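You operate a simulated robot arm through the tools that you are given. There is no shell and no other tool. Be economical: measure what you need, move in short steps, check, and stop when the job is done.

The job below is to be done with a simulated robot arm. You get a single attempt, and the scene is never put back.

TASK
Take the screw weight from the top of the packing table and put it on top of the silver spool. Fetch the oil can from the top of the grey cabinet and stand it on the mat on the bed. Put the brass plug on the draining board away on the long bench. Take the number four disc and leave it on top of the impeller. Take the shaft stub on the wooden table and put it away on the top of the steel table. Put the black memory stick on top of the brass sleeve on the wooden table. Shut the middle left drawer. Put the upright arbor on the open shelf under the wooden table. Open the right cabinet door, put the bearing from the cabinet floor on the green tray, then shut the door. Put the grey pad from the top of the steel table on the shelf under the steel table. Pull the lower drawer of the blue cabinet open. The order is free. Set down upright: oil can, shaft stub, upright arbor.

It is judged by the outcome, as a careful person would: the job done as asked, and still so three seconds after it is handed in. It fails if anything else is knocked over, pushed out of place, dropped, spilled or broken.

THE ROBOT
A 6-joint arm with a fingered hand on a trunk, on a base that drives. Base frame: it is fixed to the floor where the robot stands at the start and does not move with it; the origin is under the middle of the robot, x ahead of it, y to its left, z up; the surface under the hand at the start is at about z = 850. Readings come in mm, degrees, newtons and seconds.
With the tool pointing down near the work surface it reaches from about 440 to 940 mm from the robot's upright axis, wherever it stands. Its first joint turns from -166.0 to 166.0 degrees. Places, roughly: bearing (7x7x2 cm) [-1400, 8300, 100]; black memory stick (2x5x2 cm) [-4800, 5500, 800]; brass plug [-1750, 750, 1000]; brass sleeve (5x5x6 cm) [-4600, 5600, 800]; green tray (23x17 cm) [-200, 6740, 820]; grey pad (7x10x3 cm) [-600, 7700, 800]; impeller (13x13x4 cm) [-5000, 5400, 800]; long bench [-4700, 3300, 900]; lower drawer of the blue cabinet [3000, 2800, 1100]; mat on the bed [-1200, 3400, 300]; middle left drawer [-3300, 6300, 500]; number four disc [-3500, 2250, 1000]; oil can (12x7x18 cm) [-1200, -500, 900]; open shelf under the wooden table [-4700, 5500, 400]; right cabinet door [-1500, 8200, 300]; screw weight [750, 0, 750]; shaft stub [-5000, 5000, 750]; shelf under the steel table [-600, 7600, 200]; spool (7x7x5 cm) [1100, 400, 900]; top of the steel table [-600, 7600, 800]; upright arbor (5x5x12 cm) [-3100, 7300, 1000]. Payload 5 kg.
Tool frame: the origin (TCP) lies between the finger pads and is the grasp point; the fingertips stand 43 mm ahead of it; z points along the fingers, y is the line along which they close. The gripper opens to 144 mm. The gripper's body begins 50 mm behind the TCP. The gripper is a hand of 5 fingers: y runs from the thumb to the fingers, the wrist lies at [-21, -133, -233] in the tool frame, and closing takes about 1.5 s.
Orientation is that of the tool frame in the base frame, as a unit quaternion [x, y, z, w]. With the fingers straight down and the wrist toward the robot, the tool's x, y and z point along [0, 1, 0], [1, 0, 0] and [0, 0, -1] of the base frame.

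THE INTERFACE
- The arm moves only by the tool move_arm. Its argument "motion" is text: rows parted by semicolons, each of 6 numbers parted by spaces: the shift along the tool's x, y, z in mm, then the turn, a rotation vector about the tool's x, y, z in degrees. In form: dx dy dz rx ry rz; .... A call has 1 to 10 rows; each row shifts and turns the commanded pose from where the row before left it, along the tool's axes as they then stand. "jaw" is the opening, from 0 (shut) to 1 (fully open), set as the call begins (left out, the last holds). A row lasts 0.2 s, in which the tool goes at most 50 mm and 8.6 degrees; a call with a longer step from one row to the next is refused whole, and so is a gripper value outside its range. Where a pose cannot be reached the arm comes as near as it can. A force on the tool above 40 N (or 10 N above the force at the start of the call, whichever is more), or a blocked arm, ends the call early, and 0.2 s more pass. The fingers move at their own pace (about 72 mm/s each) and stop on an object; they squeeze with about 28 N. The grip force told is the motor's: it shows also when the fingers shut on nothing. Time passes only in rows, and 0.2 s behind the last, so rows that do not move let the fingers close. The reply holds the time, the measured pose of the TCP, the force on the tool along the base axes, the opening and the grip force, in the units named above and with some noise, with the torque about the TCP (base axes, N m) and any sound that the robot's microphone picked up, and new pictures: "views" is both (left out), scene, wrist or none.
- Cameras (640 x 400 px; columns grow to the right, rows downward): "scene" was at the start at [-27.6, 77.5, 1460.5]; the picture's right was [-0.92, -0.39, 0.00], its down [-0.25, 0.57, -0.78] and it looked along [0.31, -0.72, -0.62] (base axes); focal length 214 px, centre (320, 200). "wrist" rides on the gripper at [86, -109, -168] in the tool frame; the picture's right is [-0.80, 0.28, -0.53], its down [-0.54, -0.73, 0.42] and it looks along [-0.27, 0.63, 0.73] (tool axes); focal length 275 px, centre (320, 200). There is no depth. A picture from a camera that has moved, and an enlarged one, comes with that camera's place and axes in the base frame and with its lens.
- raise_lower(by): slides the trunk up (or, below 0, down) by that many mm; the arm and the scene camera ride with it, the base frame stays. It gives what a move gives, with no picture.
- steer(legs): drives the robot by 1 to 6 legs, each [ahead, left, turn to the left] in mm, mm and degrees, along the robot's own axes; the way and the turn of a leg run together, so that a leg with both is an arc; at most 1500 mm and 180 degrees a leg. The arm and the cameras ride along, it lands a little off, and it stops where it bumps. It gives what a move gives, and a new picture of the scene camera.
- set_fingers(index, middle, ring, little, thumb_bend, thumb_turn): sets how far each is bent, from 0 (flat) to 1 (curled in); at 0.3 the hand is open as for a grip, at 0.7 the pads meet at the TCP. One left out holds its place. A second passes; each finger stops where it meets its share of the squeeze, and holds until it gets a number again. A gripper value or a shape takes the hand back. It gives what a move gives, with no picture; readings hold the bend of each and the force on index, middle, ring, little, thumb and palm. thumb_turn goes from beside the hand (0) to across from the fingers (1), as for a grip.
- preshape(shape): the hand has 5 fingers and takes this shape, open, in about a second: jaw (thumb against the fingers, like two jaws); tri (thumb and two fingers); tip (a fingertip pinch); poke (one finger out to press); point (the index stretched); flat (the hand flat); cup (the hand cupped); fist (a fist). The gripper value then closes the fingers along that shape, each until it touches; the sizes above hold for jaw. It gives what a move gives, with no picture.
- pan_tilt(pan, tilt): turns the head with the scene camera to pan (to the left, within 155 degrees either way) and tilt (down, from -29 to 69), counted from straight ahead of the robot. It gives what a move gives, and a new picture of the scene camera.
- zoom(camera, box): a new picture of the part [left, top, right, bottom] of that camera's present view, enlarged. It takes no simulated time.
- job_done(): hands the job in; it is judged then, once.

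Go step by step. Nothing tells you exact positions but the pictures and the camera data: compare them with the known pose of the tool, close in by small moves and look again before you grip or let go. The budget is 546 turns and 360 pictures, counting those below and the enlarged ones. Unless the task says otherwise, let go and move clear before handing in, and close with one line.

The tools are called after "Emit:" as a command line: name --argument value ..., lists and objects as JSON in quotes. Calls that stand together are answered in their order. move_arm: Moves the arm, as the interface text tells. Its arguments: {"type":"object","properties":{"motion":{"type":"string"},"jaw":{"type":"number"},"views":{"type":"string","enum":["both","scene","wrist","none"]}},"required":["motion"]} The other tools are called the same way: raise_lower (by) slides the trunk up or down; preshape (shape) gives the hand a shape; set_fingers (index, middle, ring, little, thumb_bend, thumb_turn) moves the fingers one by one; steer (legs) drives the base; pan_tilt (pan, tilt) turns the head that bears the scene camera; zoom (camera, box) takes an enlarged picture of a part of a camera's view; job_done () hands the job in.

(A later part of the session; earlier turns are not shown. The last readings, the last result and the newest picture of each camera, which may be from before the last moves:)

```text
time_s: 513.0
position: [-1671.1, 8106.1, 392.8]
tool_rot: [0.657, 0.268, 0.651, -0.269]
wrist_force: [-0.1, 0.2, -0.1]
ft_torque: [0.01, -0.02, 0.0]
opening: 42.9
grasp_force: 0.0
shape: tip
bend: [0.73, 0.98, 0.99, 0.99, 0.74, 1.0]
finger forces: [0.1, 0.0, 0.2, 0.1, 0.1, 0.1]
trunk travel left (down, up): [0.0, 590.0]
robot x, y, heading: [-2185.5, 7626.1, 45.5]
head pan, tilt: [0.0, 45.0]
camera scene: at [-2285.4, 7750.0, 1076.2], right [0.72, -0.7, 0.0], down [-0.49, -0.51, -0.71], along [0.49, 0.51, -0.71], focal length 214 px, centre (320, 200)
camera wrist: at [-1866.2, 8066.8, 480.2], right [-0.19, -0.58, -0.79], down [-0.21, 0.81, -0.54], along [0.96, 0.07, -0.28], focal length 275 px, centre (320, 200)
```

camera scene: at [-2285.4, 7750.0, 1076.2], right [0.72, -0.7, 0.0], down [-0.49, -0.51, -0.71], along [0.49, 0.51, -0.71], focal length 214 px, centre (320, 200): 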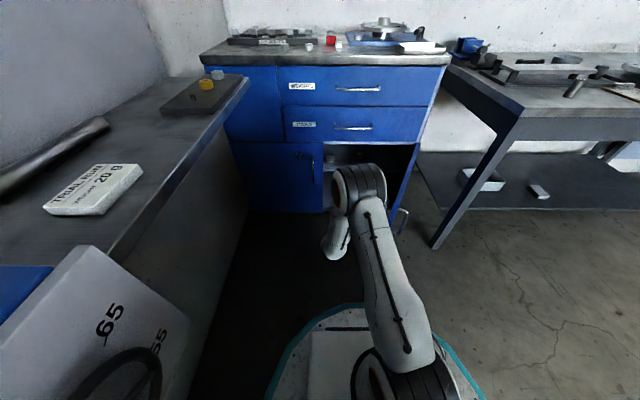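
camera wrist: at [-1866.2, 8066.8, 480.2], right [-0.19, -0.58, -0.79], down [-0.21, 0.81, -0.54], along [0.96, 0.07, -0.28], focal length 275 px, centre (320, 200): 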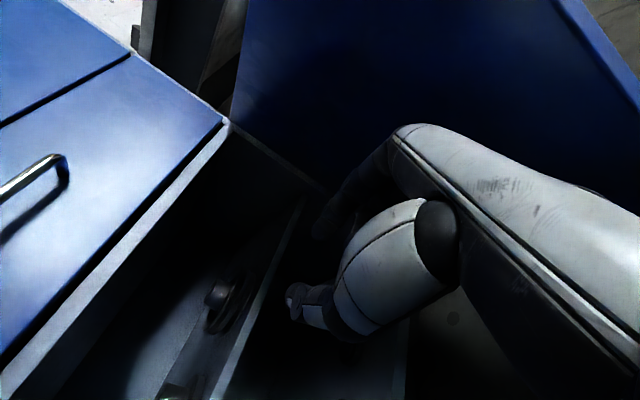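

I pitch the hand down 30° and lower it in front of the bottom compartment to look inside.

Emit:
move_arm --motion "-30 0 0 0 -7.5 0; -35 0 0 0 -7.5 0; -35 0 0 0 -7.5 0; -35 0 0 0 -7.5 0; 0 0 0 0 0 0" --views "both"

Emit:
zoom --camera "wrist" --box '[100, 100, 400, 400]'

```text
time_s: 514.2
position: [-1691.7, 8086.8, 261.5]
tool_rot: [0.804, 0.329, 0.458, -0.189]
wrist_force: [0.4, -0.7, -0.1]
ft_torque: [0.04, 0.01, 0.01]
opening: 43.3
grasp_force: 0.0
shape: tip
bend: [0.73, 0.98, 0.99, 0.99, 0.74, 1.0]
finger forces: [0.0, 0.1, 0.1, 0.0, 0.0, 0.0]
trunk travel left (down, up): [0.0, 590.0]
robot x, y, heading: [-2187.6, 7622.7, 45.6]
head pan, tilt: [0.0, 45.0]
camera scene: at [-2285.4, 7750.0, 1076.1], right [0.72, -0.7, 0.0], down [-0.49, -0.51, -0.71], along [0.49, 0.51, -0.71], focal length 214 px, centre (320, 200)
camera wrist: at [-1839.9, 8093.8, 421.5], right [-0.42, -0.81, -0.41], down [-0.45, 0.58, -0.68], along [0.79, -0.1, -0.61], focal length 275 px, centre (320, 200)
```

scene: 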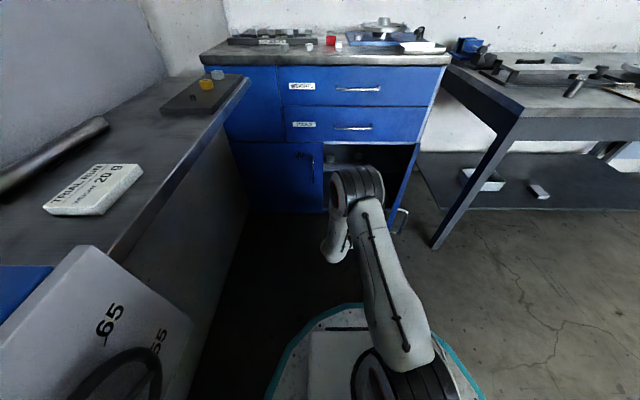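
wrist: 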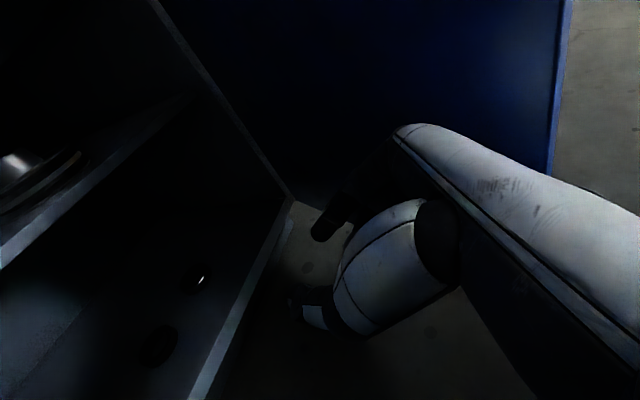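

```text
1.33 times, centred on (250, 250) of wrist
camera zoom: at [-1839.9, 8093.8, 421.5], right [-0.42, -0.81, -0.41], down [-0.45, 0.58, -0.68], along [0.79, -0.1, -0.61], focal length 367 px, centre (413, 133)
```

zoom: 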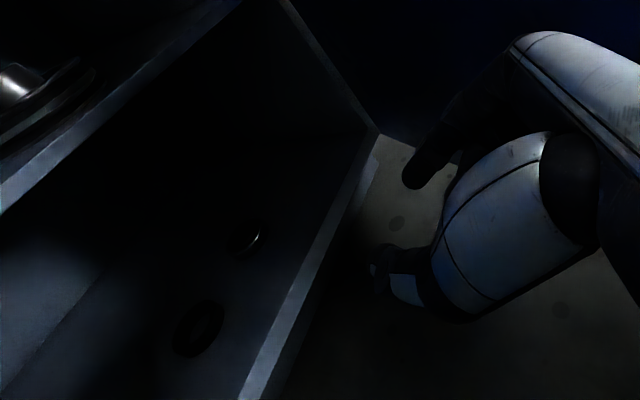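

Emit:
zoom --camera "wrist" --box '[120, 230, 260, 390]'

```text
2.50 times, centred on (190, 310) of wrist
camera zoom: at [-1839.9, 8093.8, 421.5], right [-0.42, -0.81, -0.41], down [-0.45, 0.58, -0.68], along [0.79, -0.1, -0.61], focal length 688 px, centre (645, -75)
```

zoom: 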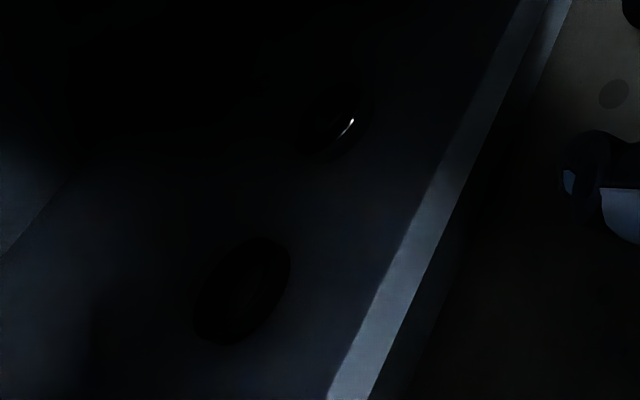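

The glinting ring near (-1375, 8330) matches the bearing. A nearly straight-down grasp from in front fits under the middle shelf, so I turn the hand back to pointing down.

Emit:
move_arm --motion "0 0 0 3.59 -3.59 -6.23; 0 0 0 3.59 -3.59 -6.23; 0 0 0 3.59 -3.59 -6.23; 0 0 0 3.59 -3.59 -6.23; 0 0 0 3.59 -3.59 -6.23; 0 0 0 3.59 -3.59 -6.23; 0 0 0 3.59 -3.59 -6.23; 0 0 0 3.59 -3.59 -6.23; 0 0 0 3.59 -3.59 -6.23; 0 0 0 3.59 -3.59 -6.23" --views "none"

Emit:
move_arm --motion "0 0 0 3.59 -3.59 -6.23; 0 0 0 3.59 -3.59 -6.23; 0 0 0 3.59 -3.59 -6.23; 0 0 0 0 0 0" --views "scene"

```text
time_s: 516.4
position: [-1692.6, 8086.4, 263.0]
tool_rot: [0.527, 0.84, 0.118, -0.053]
wrist_force: [-0.2, 0.6, 0.4]
ft_torque: [0.03, 0.0, -0.02]
opening: 43.3
grasp_force: 0.1
shape: tip
bend: [0.73, 0.98, 0.99, 0.99, 0.74, 1.0]
finger forces: [0.0, 0.0, 0.1, 0.1, 0.1, 0.0]
trunk travel left (down, up): [0.0, 590.0]
robot x, y, heading: [-2186.2, 7628.3, 45.9]
head pan, tilt: [0.0, 45.0]
```

```text
time_s: 517.4
position: [-1692.0, 8087.6, 263.6]
tool_rot: [0.386, 0.922, -0.003, -0.003]
wrist_force: [-0.6, 0.9, -0.5]
ft_torque: [-0.03, 0.03, -0.02]
opening: 43.1
grasp_force: 0.0
shape: tip
bend: [0.73, 0.98, 0.99, 0.99, 0.74, 1.0]
finger forces: [0.1, 0.0, 0.0, 0.1, 0.1, 0.0]
trunk travel left (down, up): [0.0, 590.0]
robot x, y, heading: [-2188.9, 7629.6, 45.6]
head pan, tilt: [0.0, 45.0]
camera scene: at [-2285.3, 7750.0, 1076.1], right [0.72, -0.7, 0.0], down [-0.49, -0.51, -0.71], along [0.49, 0.51, -0.71], focal length 214 px, centre (320, 200)
```

scene: 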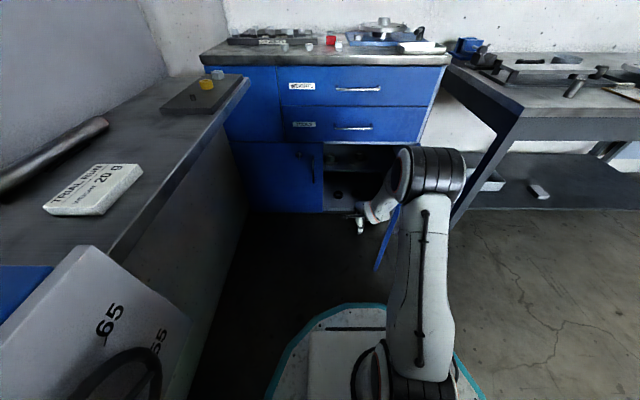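

Hand points straight down again. I set the three-finger shape, tilt 10°, lower, and drive closer for a look.

Emit:
preshape --shape "tri"

Emit:
move_arm --motion "0 0 35 -5 0 0; 0 0 35 -5 0 0; -25 0 25 0 0 0; -20 0 0 0 0 0; 0 0 0 0 0 0" --jaw 0.75 --views "none"

Emit:
steer --legs '[[190, 0, 0]]'

Emit:
move_arm --motion "0 0 0 0 0 0" --views "wrist"

```text
time_s: 518.3
position: [-1692.2, 8086.5, 263.4]
tool_rot: [0.386, 0.922, -0.003, -0.003]
wrist_force: [-0.1, -0.1, -0.3]
ft_torque: [0.01, 0.02, 0.0]
opening: 143.6
grasp_force: 0.1
shape: tri
bend: [0.3, 0.3, 0.99, 0.99, 0.3, 0.98]
finger forces: [0.1, 0.0, 0.0, 0.0, 0.0, 0.1]
trunk travel left (down, up): [0.0, 590.0]
robot x, y, heading: [-2187.2, 7623.4, 45.9]
head pan, tilt: [0.0, 45.0]
```

```text
time_s: 519.5
position: [-1657.1, 8059.5, 168.5]
tool_rot: [0.384, 0.919, 0.079, 0.03]
wrist_force: [0.1, 0.3, -0.2]
ft_torque: [-0.02, 0.03, 0.01]
opening: 108.2
grasp_force: 0.2
shape: tri
bend: [0.26, 0.36, 0.99, 0.99, 0.56, 0.99]
finger forces: [0.0, 0.1, 0.1, 0.0, 0.0, 0.1]
trunk travel left (down, up): [0.0, 590.0]
robot x, y, heading: [-2191.5, 7628.2, 45.8]
head pan, tilt: [0.0, 45.0]
```

```text
time_s: 521.0
position: [-1523.0, 8195.1, 169.6]
tool_rot: [0.385, 0.919, 0.077, 0.03]
wrist_force: [0.5, -0.3, 0.0]
ft_torque: [0.0, 0.03, -0.01]
opening: 108.5
grasp_force: 0.1
shape: tri
bend: [0.26, 0.36, 0.99, 0.99, 0.56, 0.99]
finger forces: [0.0, 0.1, 0.0, 0.0, 0.1, 0.0]
trunk travel left (down, up): [0.0, 590.0]
robot x, y, heading: [-2051.8, 7760.1, 45.6]
head pan, tilt: [0.0, 45.0]
camera scene: at [-2152.8, 7885.7, 1076.1], right [0.72, -0.7, 0.0], down [-0.49, -0.51, -0.71], along [0.49, 0.51, -0.71], focal length 214 px, centre (320, 200)
```

scene: 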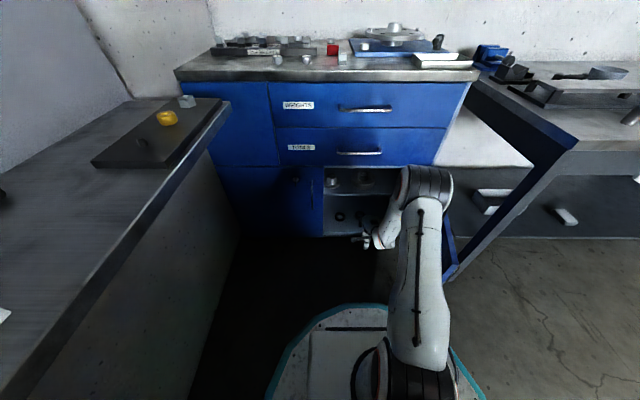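

```text
time_s: 521.4
position: [-1524.0, 8195.4, 168.7]
tool_rot: [0.386, 0.919, 0.077, 0.03]
wrist_force: [-0.5, -0.7, 0.1]
ft_torque: [-0.01, 0.0, -0.02]
opening: 108.1
grasp_force: 0.1
shape: tri
bend: [0.26, 0.36, 0.99, 0.99, 0.56, 0.99]
finger forces: [0.0, 0.1, 0.0, 0.0, 0.0, 0.1]
trunk travel left (down, up): [0.0, 590.0]
robot x, y, heading: [-2052.8, 7761.8, 45.8]
head pan, tilt: [0.0, 45.0]
camera wrist: at [-1680.1, 8162.4, 315.9], right [0.7, -0.43, 0.57], down [-0.08, -0.84, -0.54], along [0.71, 0.33, -0.62], focal length 275 px, centre (320, 200)
```

wrist: 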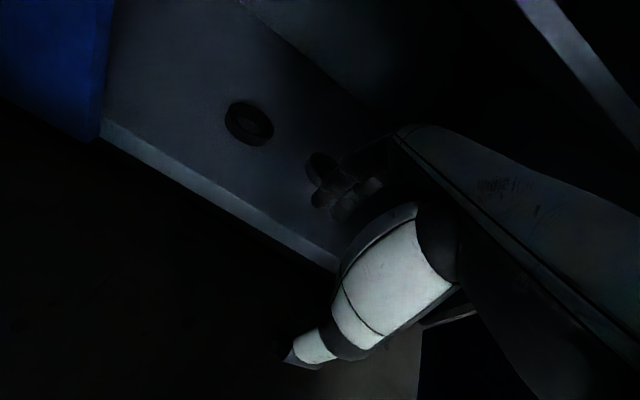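

Emit:
zoom --camera "wrist" --box '[190, 70, 390, 230]'

Emit:
zoom --camera "scene" --box '[315, 160, 405, 250]'

```text
2.50 times, centred on (290, 150) of wrist
camera zoom: at [-1680.1, 8162.4, 315.9], right [0.7, -0.43, 0.57], down [-0.08, -0.84, -0.54], along [0.71, 0.33, -0.62], focal length 688 px, centre (395, 325)
```

zoom: 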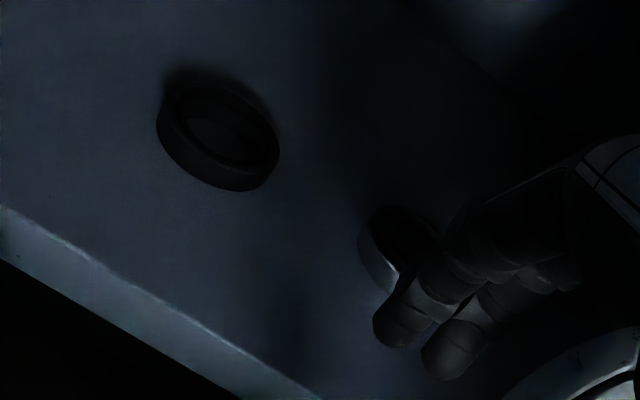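

```text
4.44 times, centred on (360, 205) of scene
camera zoom: at [-2152.8, 7885.7, 1076.1], right [0.72, -0.7, 0.0], down [-0.49, -0.51, -0.71], along [0.49, 0.51, -0.71], focal length 953 px, centre (142, 178)
```

zoom: 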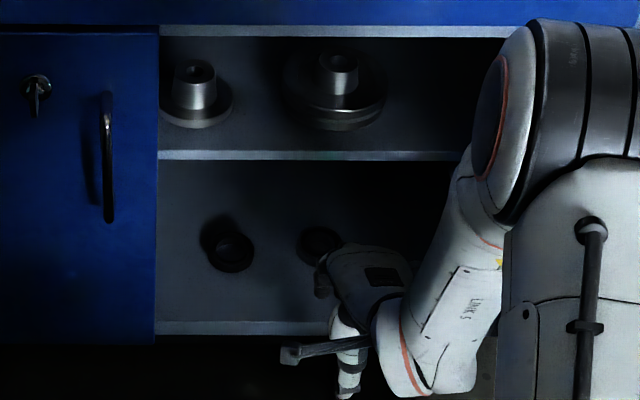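

The right ring has a steel rim: that is the bearing, at about (-1391, 8327), top z≈98. I reach in with the arm.

Emit:
move_arm --motion "0 -2.5 15 0 0 0; 0 37 6.4 0 0 0; 0 37 6.4 0 0 0; 0 37 6.4 0 0 0; 0 37 6.4 0 0 0; 0 0 0 0 0 0" --jaw 0.8 --views "both"

Emit:
zoom --camera "wrist" --box '[190, 170, 390, 370]'

Emit:
zoom --camera "scene" --box '[315, 160, 405, 250]'

```text
time_s: 522.8
position: [-1416.5, 8301.3, 150.6]
tool_rot: [0.385, 0.919, 0.077, 0.03]
wrist_force: [-0.1, -0.5, 0.7]
ft_torque: [-0.01, -0.02, 0.0]
opening: 115.1
grasp_force: 0.1
shape: tri
bend: [0.26, 0.34, 0.99, 0.99, 0.51, 0.99]
finger forces: [0.0, 0.0, 0.0, 0.0, 0.0, 0.1]
trunk travel left (down, up): [0.0, 590.0]
robot x, y, heading: [-2054.5, 7758.7, 46.0]
head pan, tilt: [0.0, 45.0]
camera scene: at [-2152.9, 7885.7, 1076.2], right [0.72, -0.7, 0.0], down [-0.49, -0.51, -0.71], along [0.49, 0.51, -0.71], focal length 214 px, centre (320, 200)
camera wrist: at [-1572.7, 8268.2, 299.9], right [0.7, -0.43, 0.57], down [-0.08, -0.84, -0.54], along [0.71, 0.33, -0.62], focal length 275 px, centre (320, 200)
```

scene: 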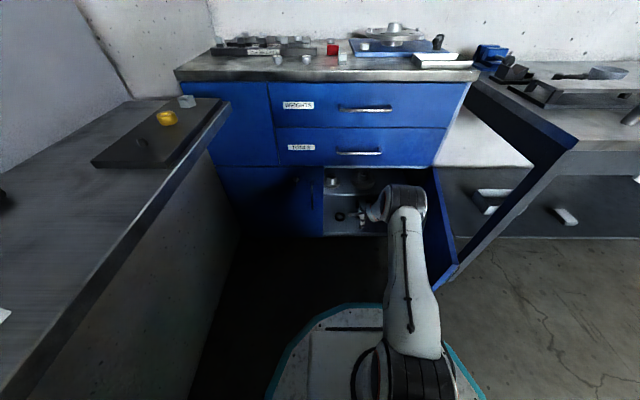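
wrist: 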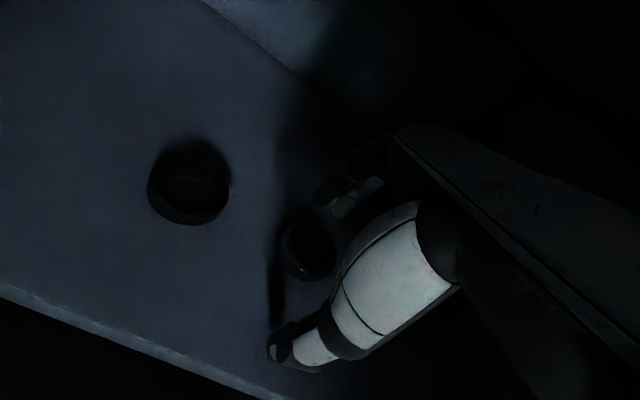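

```text
2.00 times, centred on (290, 270) of wrist
camera zoom: at [-1572.7, 8268.2, 299.9], right [0.7, -0.43, 0.57], down [-0.08, -0.84, -0.54], along [0.71, 0.33, -0.62], focal length 551 px, centre (380, 60)
```

zoom: 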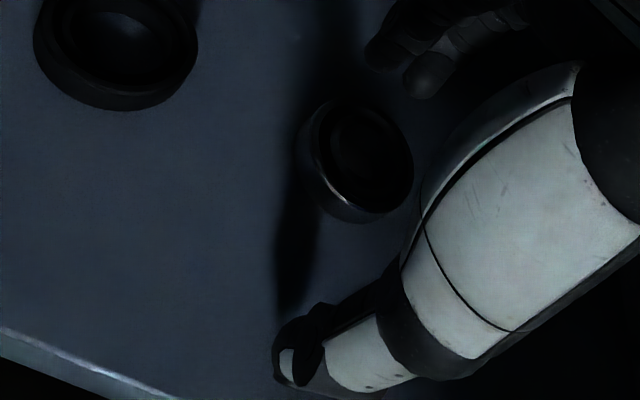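

```text
4.44 times, centred on (360, 205) of scene
camera zoom: at [-2152.9, 7885.7, 1076.2], right [0.72, -0.7, 0.0], down [-0.49, -0.51, -0.71], along [0.49, 0.51, -0.71], focal length 953 px, centre (142, 178)
```

zoom: 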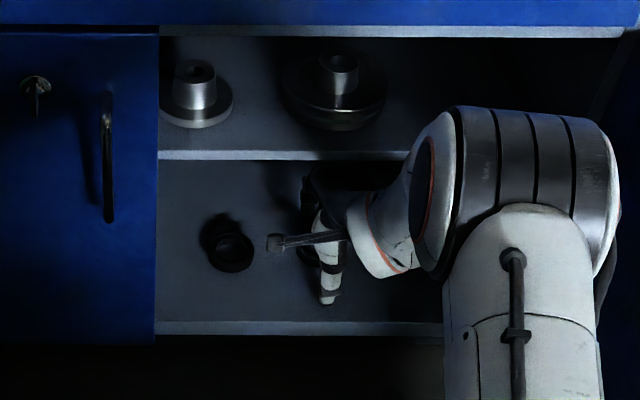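

The bearing is centred about 18 mm ahead. I move over it, reduce the tilt and lower.

Emit:
move_arm --motion "0 16 0 0 0 0; 0 0 10 0 0 0; 0 0 0 3 0 0; 0 0 3 3 0 0; 0 0 3 0 0 0; 0 0 2 0 0 0; 0 0 0 0 0 0" --views "none"

Emit:
zoom --camera "wrist" --box '[190, 170, 390, 370]'

```text
time_s: 524.4
position: [-1406.1, 8314.2, 138.9]
tool_rot: [0.387, 0.922, 0.03, 0.01]
wrist_force: [0.5, -0.3, -0.3]
ft_torque: [-0.02, 0.02, -0.02]
opening: 114.9
grasp_force: 0.0
shape: tri
bend: [0.26, 0.34, 0.99, 0.99, 0.51, 0.99]
finger forces: [0.1, 0.0, 0.0, 0.0, 0.0, 0.1]
out of reach, approached as far as the arm can: row 4
trunk travel left (down, up): [0.0, 590.0]
robot x, y, heading: [-2055.5, 7759.5, 45.6]
head pan, tilt: [0.0, 45.0]
```

```text
2.00 times, centred on (290, 270) of wrist
camera zoom: at [-1550.7, 8292.9, 299.9], right [0.74, -0.39, 0.55], down [-0.12, -0.88, -0.47], along [0.66, 0.28, -0.69], focal length 551 px, centre (380, 60)
```

zoom: 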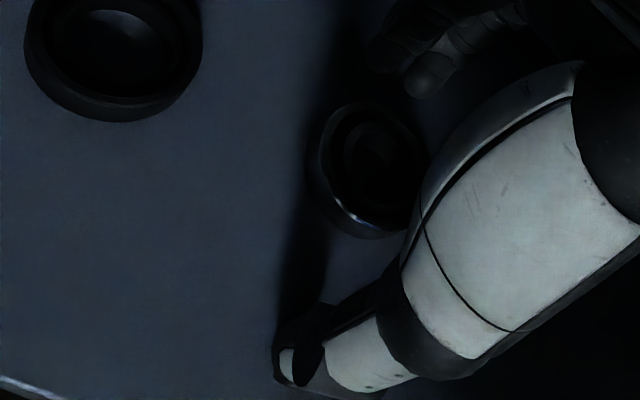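

Emit:
move_arm --motion "-5 12 0 0 0 0; 0 0 4 0 0 0; 0 0 3 0 0 0; 0 0 2 0 0 0; 0 0 2 0 0 0; 0 0 0 0 0 0" --views "none"

Emit:
zoom --camera "wrist" --box '[190, 170, 390, 370]'

```text
time_s: 525.9
position: [-1390.6, 8323.4, 136.4]
tool_rot: [0.387, 0.921, 0.035, 0.013]
wrist_force: [-0.4, 0.8, 23.0]
ft_torque: [-1.15, 1.36, -0.03]
opening: 116.0
grasp_force: 0.0
shape: tri
bend: [0.26, 0.34, 0.99, 0.99, 0.5, 0.99]
finger forces: [0.0, 0.0, 0.0, 0.1, 23.0, 0.1]
trunk travel left (down, up): [0.0, 590.0]
robot x, y, heading: [-2056.8, 7761.4, 45.8]
head pan, tilt: [0.0, 45.0]
stopped in row 6: the force on the tool passed its limit at 41 N (the readings are from after the stop); the commanded pose is now the measured one
```

```text
2.00 times, centred on (290, 270) of wrist
camera zoom: at [-1536.1, 8300.3, 295.8], right [0.73, -0.4, 0.55], down [-0.12, -0.87, -0.48], along [0.67, 0.29, -0.68], focal length 551 px, centre (380, 60)
```

zoom: 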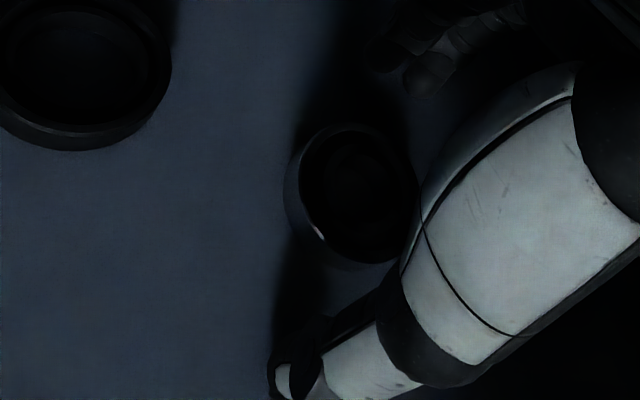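

Centred now. I ease up, narrow the opening to about 86 mm, then lower again.

Emit:
move_arm --motion "0 0 -3 0 0 0; 0 0 0 0 0 0; 0 0 0 0 0 0; 0 0 0 0 0 0" --jaw 0.6 --views "none"

Emit:
move_arm --motion "0 0 2 0 0 0; 0 0 2 0 0 0; 0 0 2 0 0 0; 0 0 0 0 0 0" --views "none"

```text
time_s: 526.9
position: [-1391.0, 8322.9, 137.7]
tool_rot: [0.386, 0.922, 0.034, 0.011]
wrist_force: [-3.3, -3.8, 13.1]
ft_torque: [-0.75, 0.82, 0.0]
opening: 92.3
grasp_force: 0.0
shape: tri
bend: [0.74, 0.41, 0.99, 0.99, 0.62, 1.0]
finger forces: [0.0, 0.0, 0.0, 0.1, 13.1, 0.0]
trunk travel left (down, up): [0.0, 590.0]
robot x, y, heading: [-2055.2, 7759.9, 45.7]
head pan, tilt: [0.0, 45.0]
```

```text
time_s: 527.7
position: [-1389.3, 8323.1, 138.4]
tool_rot: [0.387, 0.921, 0.037, 0.014]
wrist_force: [-5.0, -4.8, 35.7]
ft_torque: [-1.82, 2.16, 0.04]
opening: 93.1
grasp_force: 0.1
shape: tri
bend: [0.74, 0.41, 0.99, 0.99, 0.61, 1.0]
finger forces: [0.1, 0.0, 0.0, 0.0, 35.5, 0.1]
trunk travel left (down, up): [0.0, 590.0]
robot x, y, heading: [-2057.7, 7760.0, 46.1]
head pan, tilt: [0.0, 45.0]
stopped in row 4: the force on the tool passed its limit at 43 N (the readings are from after the stop); the commanded pose is now the measured one
```

Emit:
move_arm --motion "0 0 -2 0 0 0; 0 0 0 0 0 0; 0 0 0 0 0 0; 0 0 0 0 0 0; 0 0 0 0 0 0; 0 0 0 0 0 0; 0 0 0 0 0 0" --jaw 0 --views "wrist"

Emit:
zoom --camera "wrist" --box '[190, 170, 390, 370]'

```text
time_s: 529.3
position: [-1390.0, 8323.6, 136.2]
tool_rot: [0.386, 0.922, 0.035, 0.013]
wrist_force: [-5.9, -6.2, 34.1]
ft_torque: [-1.3, 1.5, 0.04]
opening: 56.1
grasp_force: 28.0
shape: tri
bend: [0.74, 0.61, 1.0, 1.0, 0.67, 1.0]
finger forces: [9.2, 9.3, 0.0, 0.0, 46.3, 0.0]
trunk travel left (down, up): [0.0, 590.0]
robot x, y, heading: [-2051.5, 7759.9, 45.5]
head pan, tilt: [0.0, 45.0]
camera wrist: at [-1536.5, 8300.1, 296.4], right [0.73, -0.4, 0.55], down [-0.11, -0.87, -0.48], along [0.67, 0.29, -0.68], focal length 275 px, centre (320, 200)
```

wrist: 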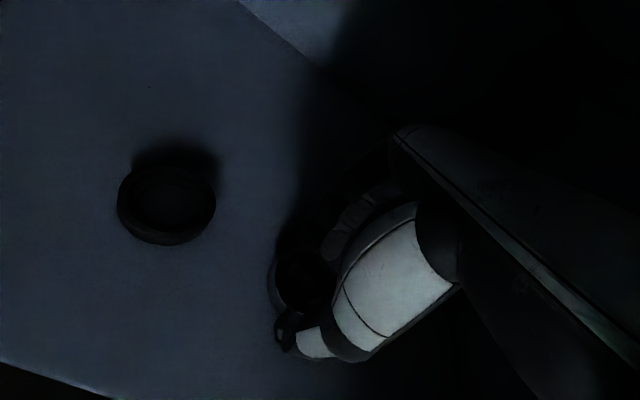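

```text
2.00 times, centred on (290, 270) of wrist
camera zoom: at [-1536.5, 8300.1, 296.4], right [0.73, -0.4, 0.55], down [-0.11, -0.87, -0.48], along [0.67, 0.29, -0.68], focal length 551 px, centre (380, 60)
```

zoom: 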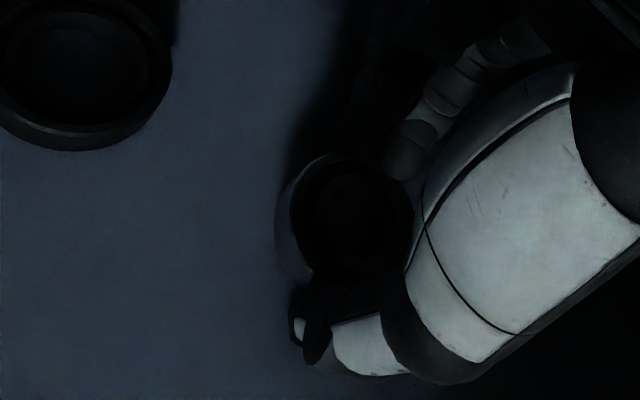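

Gripped across the bearing. I lift slightly to test.

Emit:
move_arm --motion "0 0 -4 0 0 0; 0 0 -6 0 0 0; 0 0 -6 0 0 0; 0 0 0 0 0 0" --views "none"

Emit:
zoom --camera "wrist" --box '[190, 170, 390, 370]'

```text
time_s: 530.3
position: [-1394.3, 8318.8, 145.1]
tool_rot: [0.387, 0.922, 0.028, 0.01]
wrist_force: [-2.0, -0.8, 5.2]
ft_torque: [0.13, 0.01, 0.01]
opening: 52.0
grasp_force: 28.0
shape: tri
bend: [0.74, 0.59, 1.0, 1.0, 0.69, 1.0]
finger forces: [16.9, 13.1, 0.1, 0.1, 22.0, 0.0]
trunk travel left (down, up): [0.0, 590.0]
robot x, y, heading: [-2055.0, 7760.3, 45.7]
head pan, tilt: [0.0, 45.0]
```

```text
2.00 times, centred on (290, 270) of wrist
camera zoom: at [-1538.7, 8296.6, 304.8], right [0.74, -0.4, 0.55], down [-0.12, -0.87, -0.47], along [0.66, 0.28, -0.69], focal length 551 px, centre (380, 60)
```

zoom: 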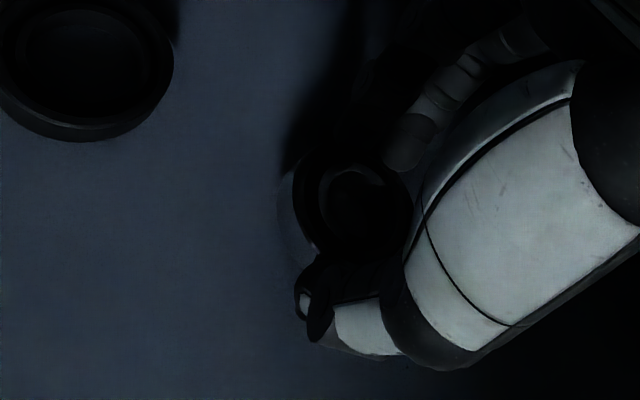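

Emit:
move_arm --motion "0 -3 -8 0 0 0; 0 -10 -6 0 0 0; 0 -30 -2 0 0 0; 0 -35 -2 0 0 0; 0 -35 -2 0 0 0; 0 -35 -2 0 0 0; 0 -35 -2 0 0 0; 0 -30 0 0 0 0; 0 0 0 0 0 0" --views "both"

Emit:
zoom --camera "wrist" --box '[190, 170, 390, 370]'

```text
time_s: 530.7
position: [-1397.2, 8317.9, 152.1]
tool_rot: [0.388, 0.921, 0.03, 0.01]
wrist_force: [-1.7, -2.2, -7.0]
ft_torque: [0.73, -0.58, -0.06]
opening: 50.8
grasp_force: 27.7
shape: tri
bend: [0.74, 0.58, 1.0, 1.0, 0.69, 1.0]
finger forces: [11.0, 13.3, 0.0, 0.0, 21.0, 0.1]
trunk travel left (down, up): [0.0, 590.0]
robot x, y, heading: [-2055.5, 7758.4, 45.8]
head pan, tilt: [0.0, 45.0]
stopped in row 2: the force on the tool passed its limit at 56 N (the readings are from after the stop); the commanded pose is now the measured one
camera scene: at [-2153.1, 7885.5, 1076.8], right [0.72, -0.7, 0.0], down [-0.49, -0.51, -0.71], along [0.49, 0.51, -0.71], focal length 214 px, centre (320, 200)
camera wrist: at [-1541.8, 8295.8, 312.4], right [0.74, -0.4, 0.55], down [-0.12, -0.87, -0.47], along [0.66, 0.28, -0.69], focal length 275 px, centre (320, 200)
```

scene: 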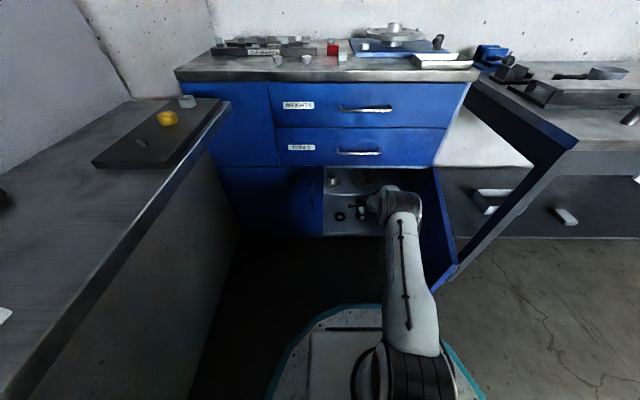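
wrist: 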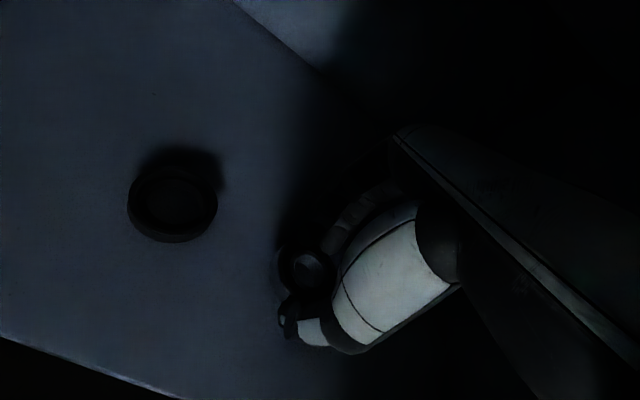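

```text
2.00 times, centred on (290, 270) of wrist
camera zoom: at [-1541.8, 8295.8, 312.4], right [0.74, -0.4, 0.55], down [-0.12, -0.87, -0.47], along [0.66, 0.28, -0.69], focal length 551 px, centre (380, 60)
```

zoom: 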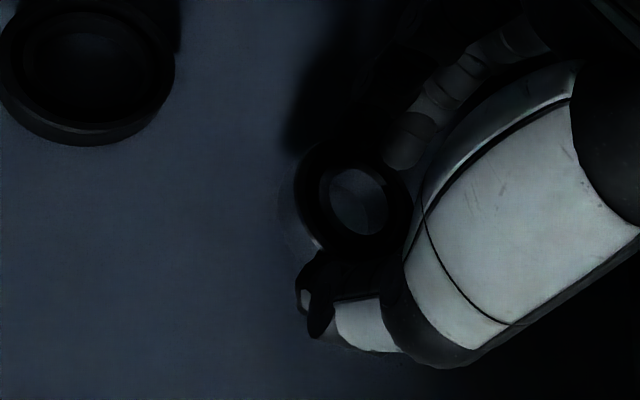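

The hand touched the shelf above; the bearing is off the floor though. I drop 4 mm and draw straight out.

Emit:
move_arm --motion "0 0 4 0 0 0; 0 -20 0 0 0 0; 0 -30 0 0 0 0; 0 -35 0 0 0 0; 0 -35 0 0 0 0; 0 -35 0 0 0 0; 0 -35 0 0 0 0; 0 -30 0 0 0 0; 0 0 0 0 0 0" --views "both"

Emit:
zoom --camera "wrist" --box '[190, 170, 390, 370]'

```text
time_s: 532.7
position: [-1554.3, 8165.4, 134.9]
tool_rot: [0.387, 0.921, 0.031, 0.011]
wrist_force: [-0.1, 0.4, -1.1]
ft_torque: [0.01, 0.01, 0.0]
opening: 50.7
grasp_force: 27.8
shape: tri
bend: [0.74, 0.58, 1.0, 1.0, 0.71, 1.0]
finger forces: [11.6, 13.1, 0.1, 0.1, 20.7, 0.1]
trunk travel left (down, up): [0.0, 590.0]
robot x, y, heading: [-2058.6, 7759.2, 45.8]
head pan, tilt: [0.0, 45.0]
camera scene: at [-2153.4, 7885.3, 1076.1], right [0.72, -0.7, 0.0], down [-0.49, -0.51, -0.71], along [0.49, 0.51, -0.71], focal length 214 px, centre (320, 200)
camera wrist: at [-1698.5, 8142.9, 294.9], right [0.74, -0.4, 0.55], down [-0.12, -0.87, -0.47], along [0.67, 0.28, -0.69], focal length 275 px, centre (320, 200)
```

scene: 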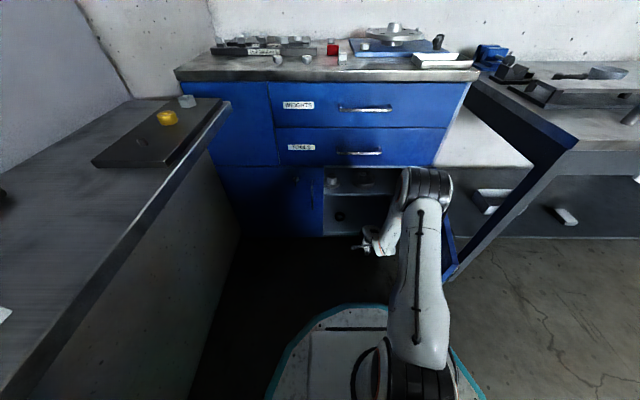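
wrist: 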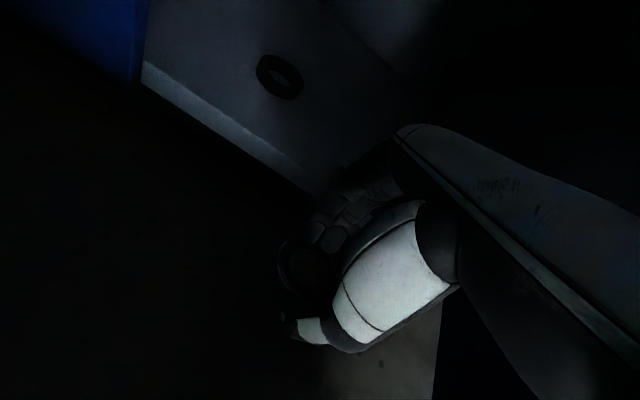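

```text
2.00 times, centred on (290, 270) of wrist
camera zoom: at [-1698.5, 8142.9, 294.9], right [0.74, -0.4, 0.55], down [-0.12, -0.87, -0.47], along [0.67, 0.28, -0.69], focal length 551 px, centre (380, 60)
```

zoom: 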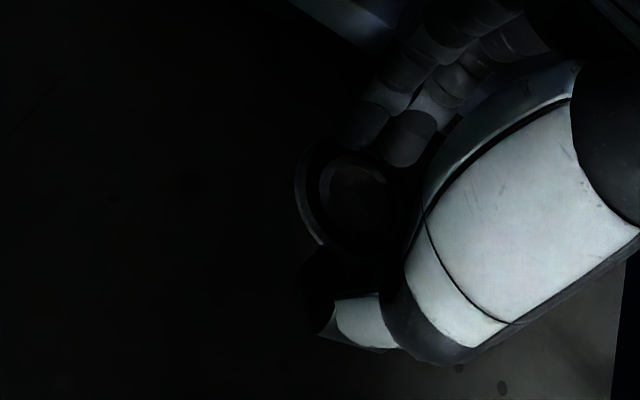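

The bearing is held outside the cabinet. I back off, raise, and travel to the green tray.

Emit:
steer --legs '[[-130, 0, 0]]'

Emit:
raise_lower --by 400

Emit:
raise_lower --by 190

Emit:
move_arm --motion "0 -20 -45 3.5 0 0; 0 -20 -45 0 0 0; 0 -20 -45 0 0 0; 0 -20 -45 0 0 0; 0 -20 -45 0 0 0; 0 -20 -45 0 0 0; 0 -20 -45 0 0 0; 0 0 0 0 0 0" --views "none"

```text
time_s: 534.0
position: [-1644.0, 8074.2, 133.7]
tool_rot: [0.386, 0.922, 0.031, 0.01]
wrist_force: [0.0, 0.6, -1.2]
ft_torque: [0.01, 0.01, 0.0]
opening: 50.5
grasp_force: 28.0
shape: tri
bend: [0.74, 0.58, 1.0, 1.0, 0.71, 1.0]
finger forces: [11.7, 13.2, 0.0, 0.0, 20.7, 0.0]
trunk travel left (down, up): [0.0, 590.0]
robot x, y, heading: [-2144.8, 7665.4, 45.5]
head pan, tilt: [0.0, 45.0]
camera scene: at [-2243.6, 7792.8, 1076.1], right [0.72, -0.7, 0.0], down [-0.49, -0.51, -0.71], along [0.49, 0.51, -0.71], focal length 214 px, centre (320, 200)
```

scene: 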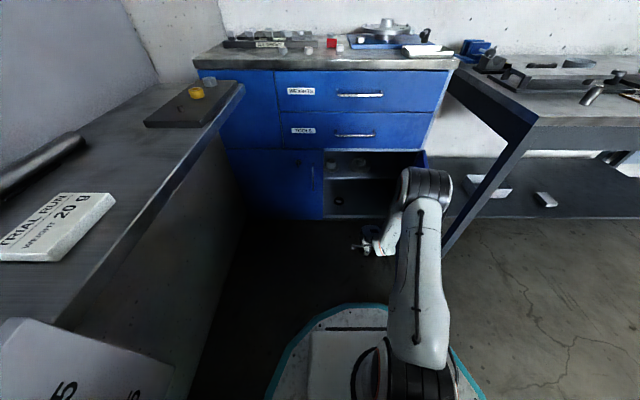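

```text
time_s: 537.8
position: [-1643.9, 8073.4, 534.8]
tool_rot: [0.386, 0.922, 0.03, 0.01]
wrist_force: [-0.5, 0.1, -1.4]
ft_torque: [-0.02, 0.0, 0.02]
opening: 50.7
grasp_force: 28.2
shape: tri
bend: [0.74, 0.58, 1.0, 1.0, 0.71, 1.0]
finger forces: [11.3, 13.1, 0.1, 0.0, 20.8, 0.0]
trunk travel left (down, up): [-400.0, 190.0]
robot x, y, heading: [-2146.7, 7666.5, 45.5]
head pan, tilt: [0.0, 45.0]
```

```text
time_s: 539.9
position: [-1644.6, 8074.9, 724.5]
tool_rot: [0.386, 0.922, 0.031, 0.011]
wrist_force: [-0.1, -0.5, -1.7]
ft_torque: [0.03, 0.0, 0.01]
opening: 50.9
grasp_force: 28.4
shape: tri
bend: [0.74, 0.58, 1.0, 1.0, 0.71, 1.0]
finger forces: [11.3, 13.0, 0.0, 0.1, 20.8, 0.0]
trunk travel left (down, up): [-590.0, 0.0]
robot x, y, heading: [-2141.6, 7669.0, 45.8]
head pan, tilt: [0.0, 45.0]
```

```text
time_s: 541.7
position: [-1744.5, 7971.8, 1039.4]
tool_rot: [0.386, 0.922, 0.003, -0.001]
wrist_force: [0.2, -0.3, -1.3]
ft_torque: [0.04, -0.03, 0.0]
opening: 50.6
grasp_force: 27.9
shape: tri
bend: [0.74, 0.58, 1.0, 1.0, 0.71, 1.0]
finger forces: [10.5, 12.6, 0.0, 0.0, 20.3, 0.1]
trunk travel left (down, up): [-590.0, 0.0]
robot x, y, heading: [-2144.3, 7663.4, 45.7]
head pan, tilt: [0.0, 45.0]
```

Emit:
steer --legs '[[-100, -460, 0], [0, -1480, 0]]'

Emit:
pan_tilt --pan 10 --tilt 40

```text
time_s: 551.5
position: [-418.8, 6539.8, 1038.6]
tool_rot: [0.387, 0.922, 0.003, -0.002]
wrist_force: [0.3, 1.7, -2.3]
ft_torque: [-0.01, 0.01, 0.02]
opening: 50.7
grasp_force: 28.4
shape: tri
bend: [0.74, 0.58, 1.0, 1.0, 0.71, 1.0]
finger forces: [10.4, 12.6, 0.1, 0.0, 20.3, 0.1]
trunk travel left (down, up): [-590.0, 0.0]
robot x, y, heading: [-817.5, 6234.5, 45.7]
head pan, tilt: [0.0, 45.0]
camera scene: at [-917.0, 6361.0, 1666.2], right [0.72, -0.7, 0.0], down [-0.49, -0.51, -0.71], along [0.49, 0.51, -0.71], focal length 214 px, centre (320, 200)
```

scene: 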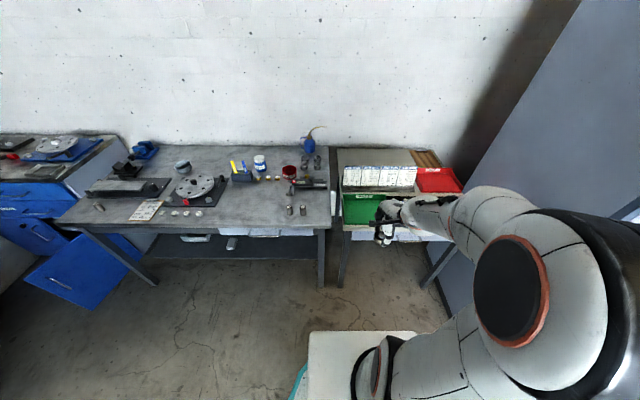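

```text
time_s: 552.2
position: [-417.9, 6539.6, 1038.9]
tool_rot: [0.387, 0.922, 0.004, -0.001]
wrist_force: [0.5, 0.9, -2.3]
ft_torque: [0.02, 0.02, 0.01]
opening: 50.6
grasp_force: 28.1
shape: tri
bend: [0.74, 0.58, 1.0, 1.0, 0.71, 1.0]
finger forces: [10.4, 12.4, 0.0, 0.0, 20.3, 0.0]
trunk travel left (down, up): [-590.0, 0.0]
robot x, y, heading: [-818.7, 6238.5, 46.0]
head pan, tilt: [10.0, 40.0]
camera scene: at [-925.9, 6373.1, 1673.4], right [0.83, -0.56, 0.0], down [-0.36, -0.53, -0.77], along [0.43, 0.63, -0.64], focal length 214 px, centre (320, 200)
```

scene: 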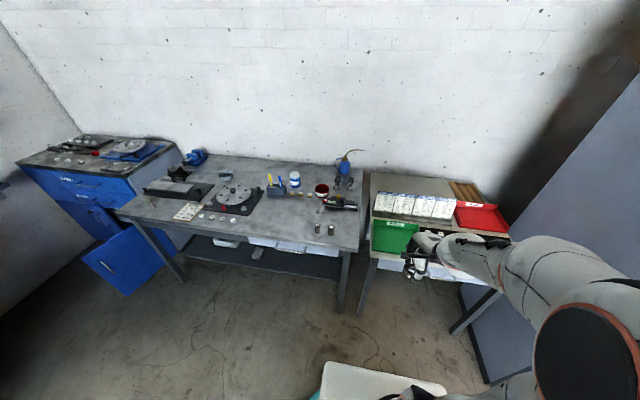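

Emit:
zoom --camera "scene" --box '[340, 170, 520, 300]'

```text
3.08 times, centred on (430, 235) of scene
camera zoom: at [-925.9, 6373.1, 1673.4], right [0.83, -0.56, 0.0], down [-0.36, -0.53, -0.77], along [0.43, 0.63, -0.64], focal length 660 px, centre (-18, 92)
```

zoom: 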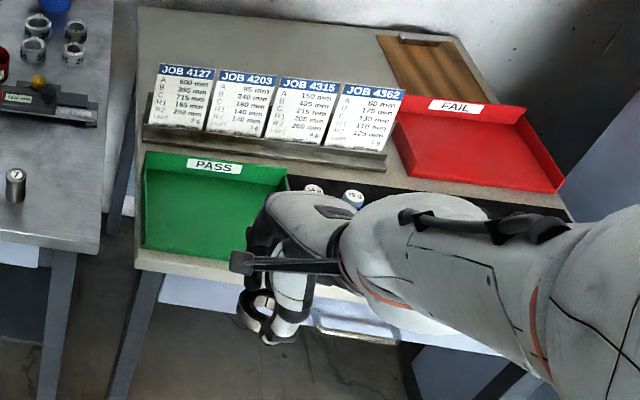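

The green "PASS" tray is straight ahead near (-228, 6755). I move the bearing over its near half.

Emit:
move_arm --motion "2 40 5 0 0 0; 2 40 10 0 0 0; 2 40 10 0 0 0; 2 40 10 0 0 0; 2 40 10 0 0 0; 2 40 10 0 0 0; 0 18 10 0 0 0; 0 0 0 0 0 0"

Emit:
zoom --camera "wrist" --box '[160, 130, 440, 390]'

```text
time_s: 554.0
position: [-242.8, 6730.3, 976.3]
tool_rot: [0.386, 0.922, 0.003, -0.002]
wrist_force: [-0.8, -0.1, -1.8]
ft_torque: [0.01, -0.01, -0.01]
opening: 50.6
grasp_force: 28.5
shape: tri
bend: [0.74, 0.58, 1.0, 1.0, 0.71, 1.0]
finger forces: [10.1, 12.5, 0.1, 0.0, 20.2, 0.0]
trunk travel left (down, up): [-590.0, 0.0]
robot x, y, heading: [-819.7, 6238.1, 45.9]
head pan, tilt: [10.0, 40.0]
camera scene: at [-925.9, 6373.2, 1673.4], right [0.83, -0.56, 0.0], down [-0.36, -0.53, -0.77], along [0.43, 0.63, -0.64], focal length 214 px, centre (320, 200)
camera wrist: at [-380.6, 6714.5, 1143.1], right [0.76, -0.37, 0.53], down [-0.14, -0.89, -0.43], along [0.63, 0.25, -0.73], focal length 275 px, centre (320, 200)
```

scene: 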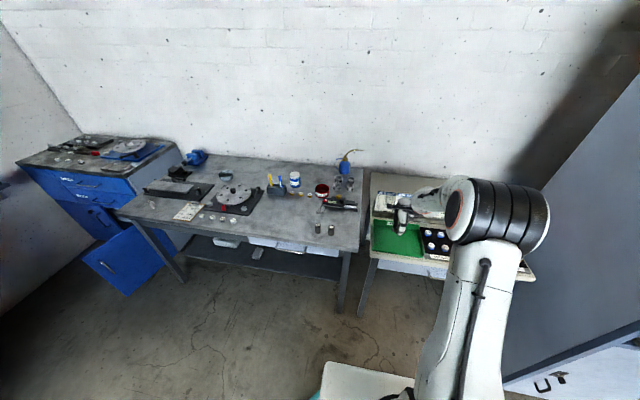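
wrist: 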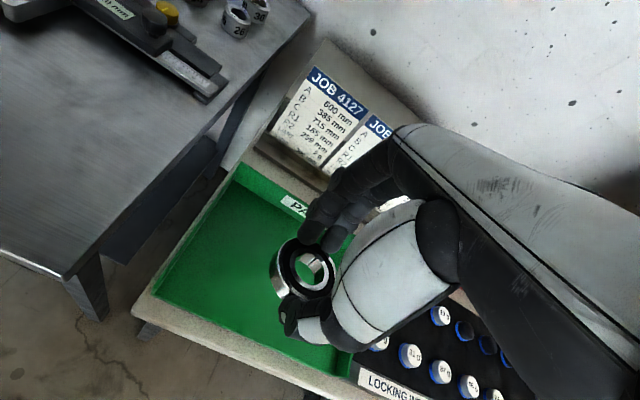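

```text
1.54 times, centred on (300, 260) of wrist
camera zoom: at [-380.6, 6714.5, 1143.1], right [0.76, -0.37, 0.53], down [-0.14, -0.89, -0.43], along [0.63, 0.25, -0.73], focal length 424 px, centre (351, 108)
```

zoom: 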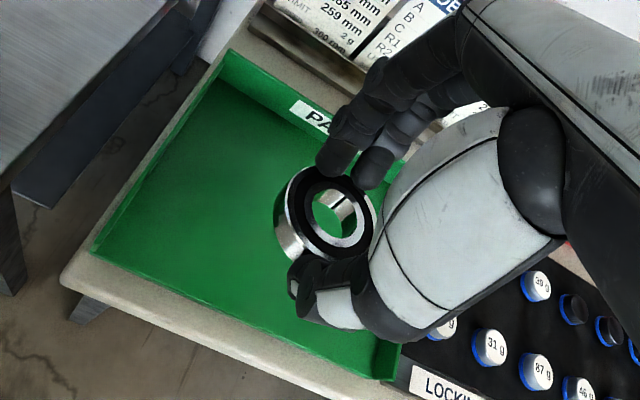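

A proper bearing, over the tray's middle. I lower it.

Emit:
move_arm --motion "5 0 40 0 0 0; 0 0 35 0 0 0; 0 0 5 0 0 0; 0 0 0 0 0 0" --views "none"

Emit:
move_arm --motion "0 0 4 0 0 0; 0 0 3 0 0 0; 0 0 3 0 0 0; 0 0 3 0 0 0; 0 0 0 0 0 0" --views "wrist"

```text
time_s: 555.0
position: [-246.9, 6734.4, 895.1]
tool_rot: [0.386, 0.923, 0.003, -0.002]
wrist_force: [0.1, 0.4, -2.6]
ft_torque: [0.01, -0.02, 0.0]
opening: 50.7
grasp_force: 27.8
shape: tri
bend: [0.74, 0.58, 1.0, 1.0, 0.71, 1.0]
finger forces: [10.0, 12.3, 0.1, 0.0, 20.2, 0.1]
trunk travel left (down, up): [-590.0, 0.0]
robot x, y, heading: [-818.0, 6237.8, 45.7]
head pan, tilt: [10.0, 40.0]
```

```text
time_s: 556.2
position: [-246.6, 6734.3, 882.9]
tool_rot: [0.387, 0.922, 0.003, -0.002]
wrist_force: [-0.9, 0.1, -3.1]
ft_torque: [-0.03, 0.01, -0.05]
opening: 50.4
grasp_force: 27.7
shape: tri
bend: [0.74, 0.58, 1.0, 1.0, 0.71, 1.0]
finger forces: [9.9, 12.2, 0.0, 0.0, 20.1, 0.0]
trunk travel left (down, up): [-590.0, 0.0]
robot x, y, heading: [-818.8, 6237.5, 45.6]
head pan, tilt: [10.0, 40.0]
camera wrist: at [-384.3, 6719.0, 1049.3], right [0.76, -0.37, 0.53], down [-0.14, -0.89, -0.43], along [0.63, 0.25, -0.73], focal length 275 px, centre (320, 200)
```

wrist: 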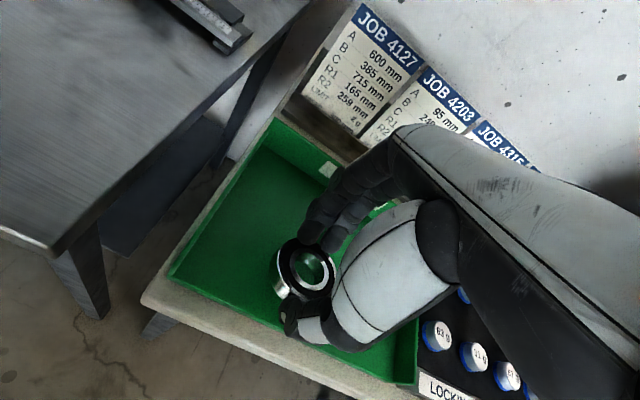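

Emit:
move_arm --motion "0 0 3 0 0 0; 0 0 3 0 0 0; 0 0 2 0 0 0; 0 0 2 0 0 0; 0 0 2 0 0 0; 0 0 0 0 0 0" --views "none"

```text
time_s: 557.6
position: [-246.1, 6734.6, 870.8]
tool_rot: [0.387, 0.922, 0.002, -0.003]
wrist_force: [0.0, 0.3, -2.4]
ft_torque: [-0.02, -0.02, -0.04]
opening: 50.5
grasp_force: 27.6
shape: tri
bend: [0.74, 0.58, 1.0, 1.0, 0.71, 1.0]
finger forces: [9.9, 12.3, 0.0, 0.0, 20.2, 0.1]
trunk travel left (down, up): [-590.0, 0.0]
robot x, y, heading: [-815.2, 6233.1, 45.6]
head pan, tilt: [10.0, 40.0]
```

Emit:
move_arm --motion "0 0 2 0 0 0; 0 0 2 0 0 0; 0 0 2 0 0 0; 0 0 2 0 0 0; 0 0 2 0 0 0; 0 0 0 0 0 0" --views "wrist"

```text
time_s: 559.1
position: [-244.2, 6737.6, 866.7]
tool_rot: [0.386, 0.922, 0.009, 0.0]
wrist_force: [-1.2, -2.1, 14.4]
ft_torque: [0.22, -0.11, -0.02]
opening: 52.7
grasp_force: 28.3
shape: tri
bend: [0.74, 0.58, 1.0, 1.0, 0.69, 1.0]
finger forces: [21.4, 17.4, 0.0, 0.0, 24.6, 0.1]
trunk travel left (down, up): [-590.0, 0.0]
robot x, y, heading: [-820.2, 6234.3, 45.9]
head pan, tilt: [10.0, 40.0]
stopped in row 6: the force on the tool passed its limit at 40 N (the readings are from after the stop); the commanded pose is now the measured one
camera wrist: at [-383.4, 6720.5, 1032.8], right [0.76, -0.38, 0.54], down [-0.13, -0.89, -0.44], along [0.64, 0.26, -0.72], focal length 275 px, centre (320, 200)
```

wrist: 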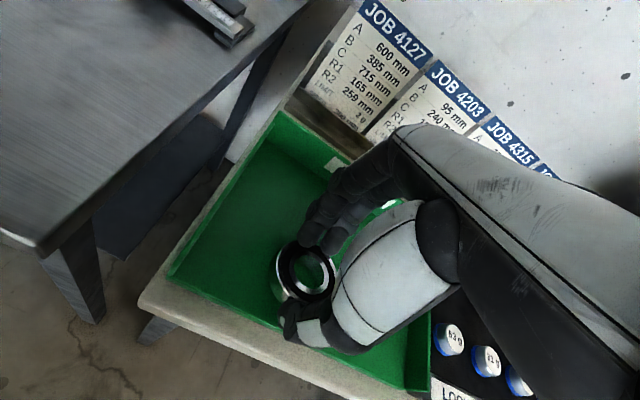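

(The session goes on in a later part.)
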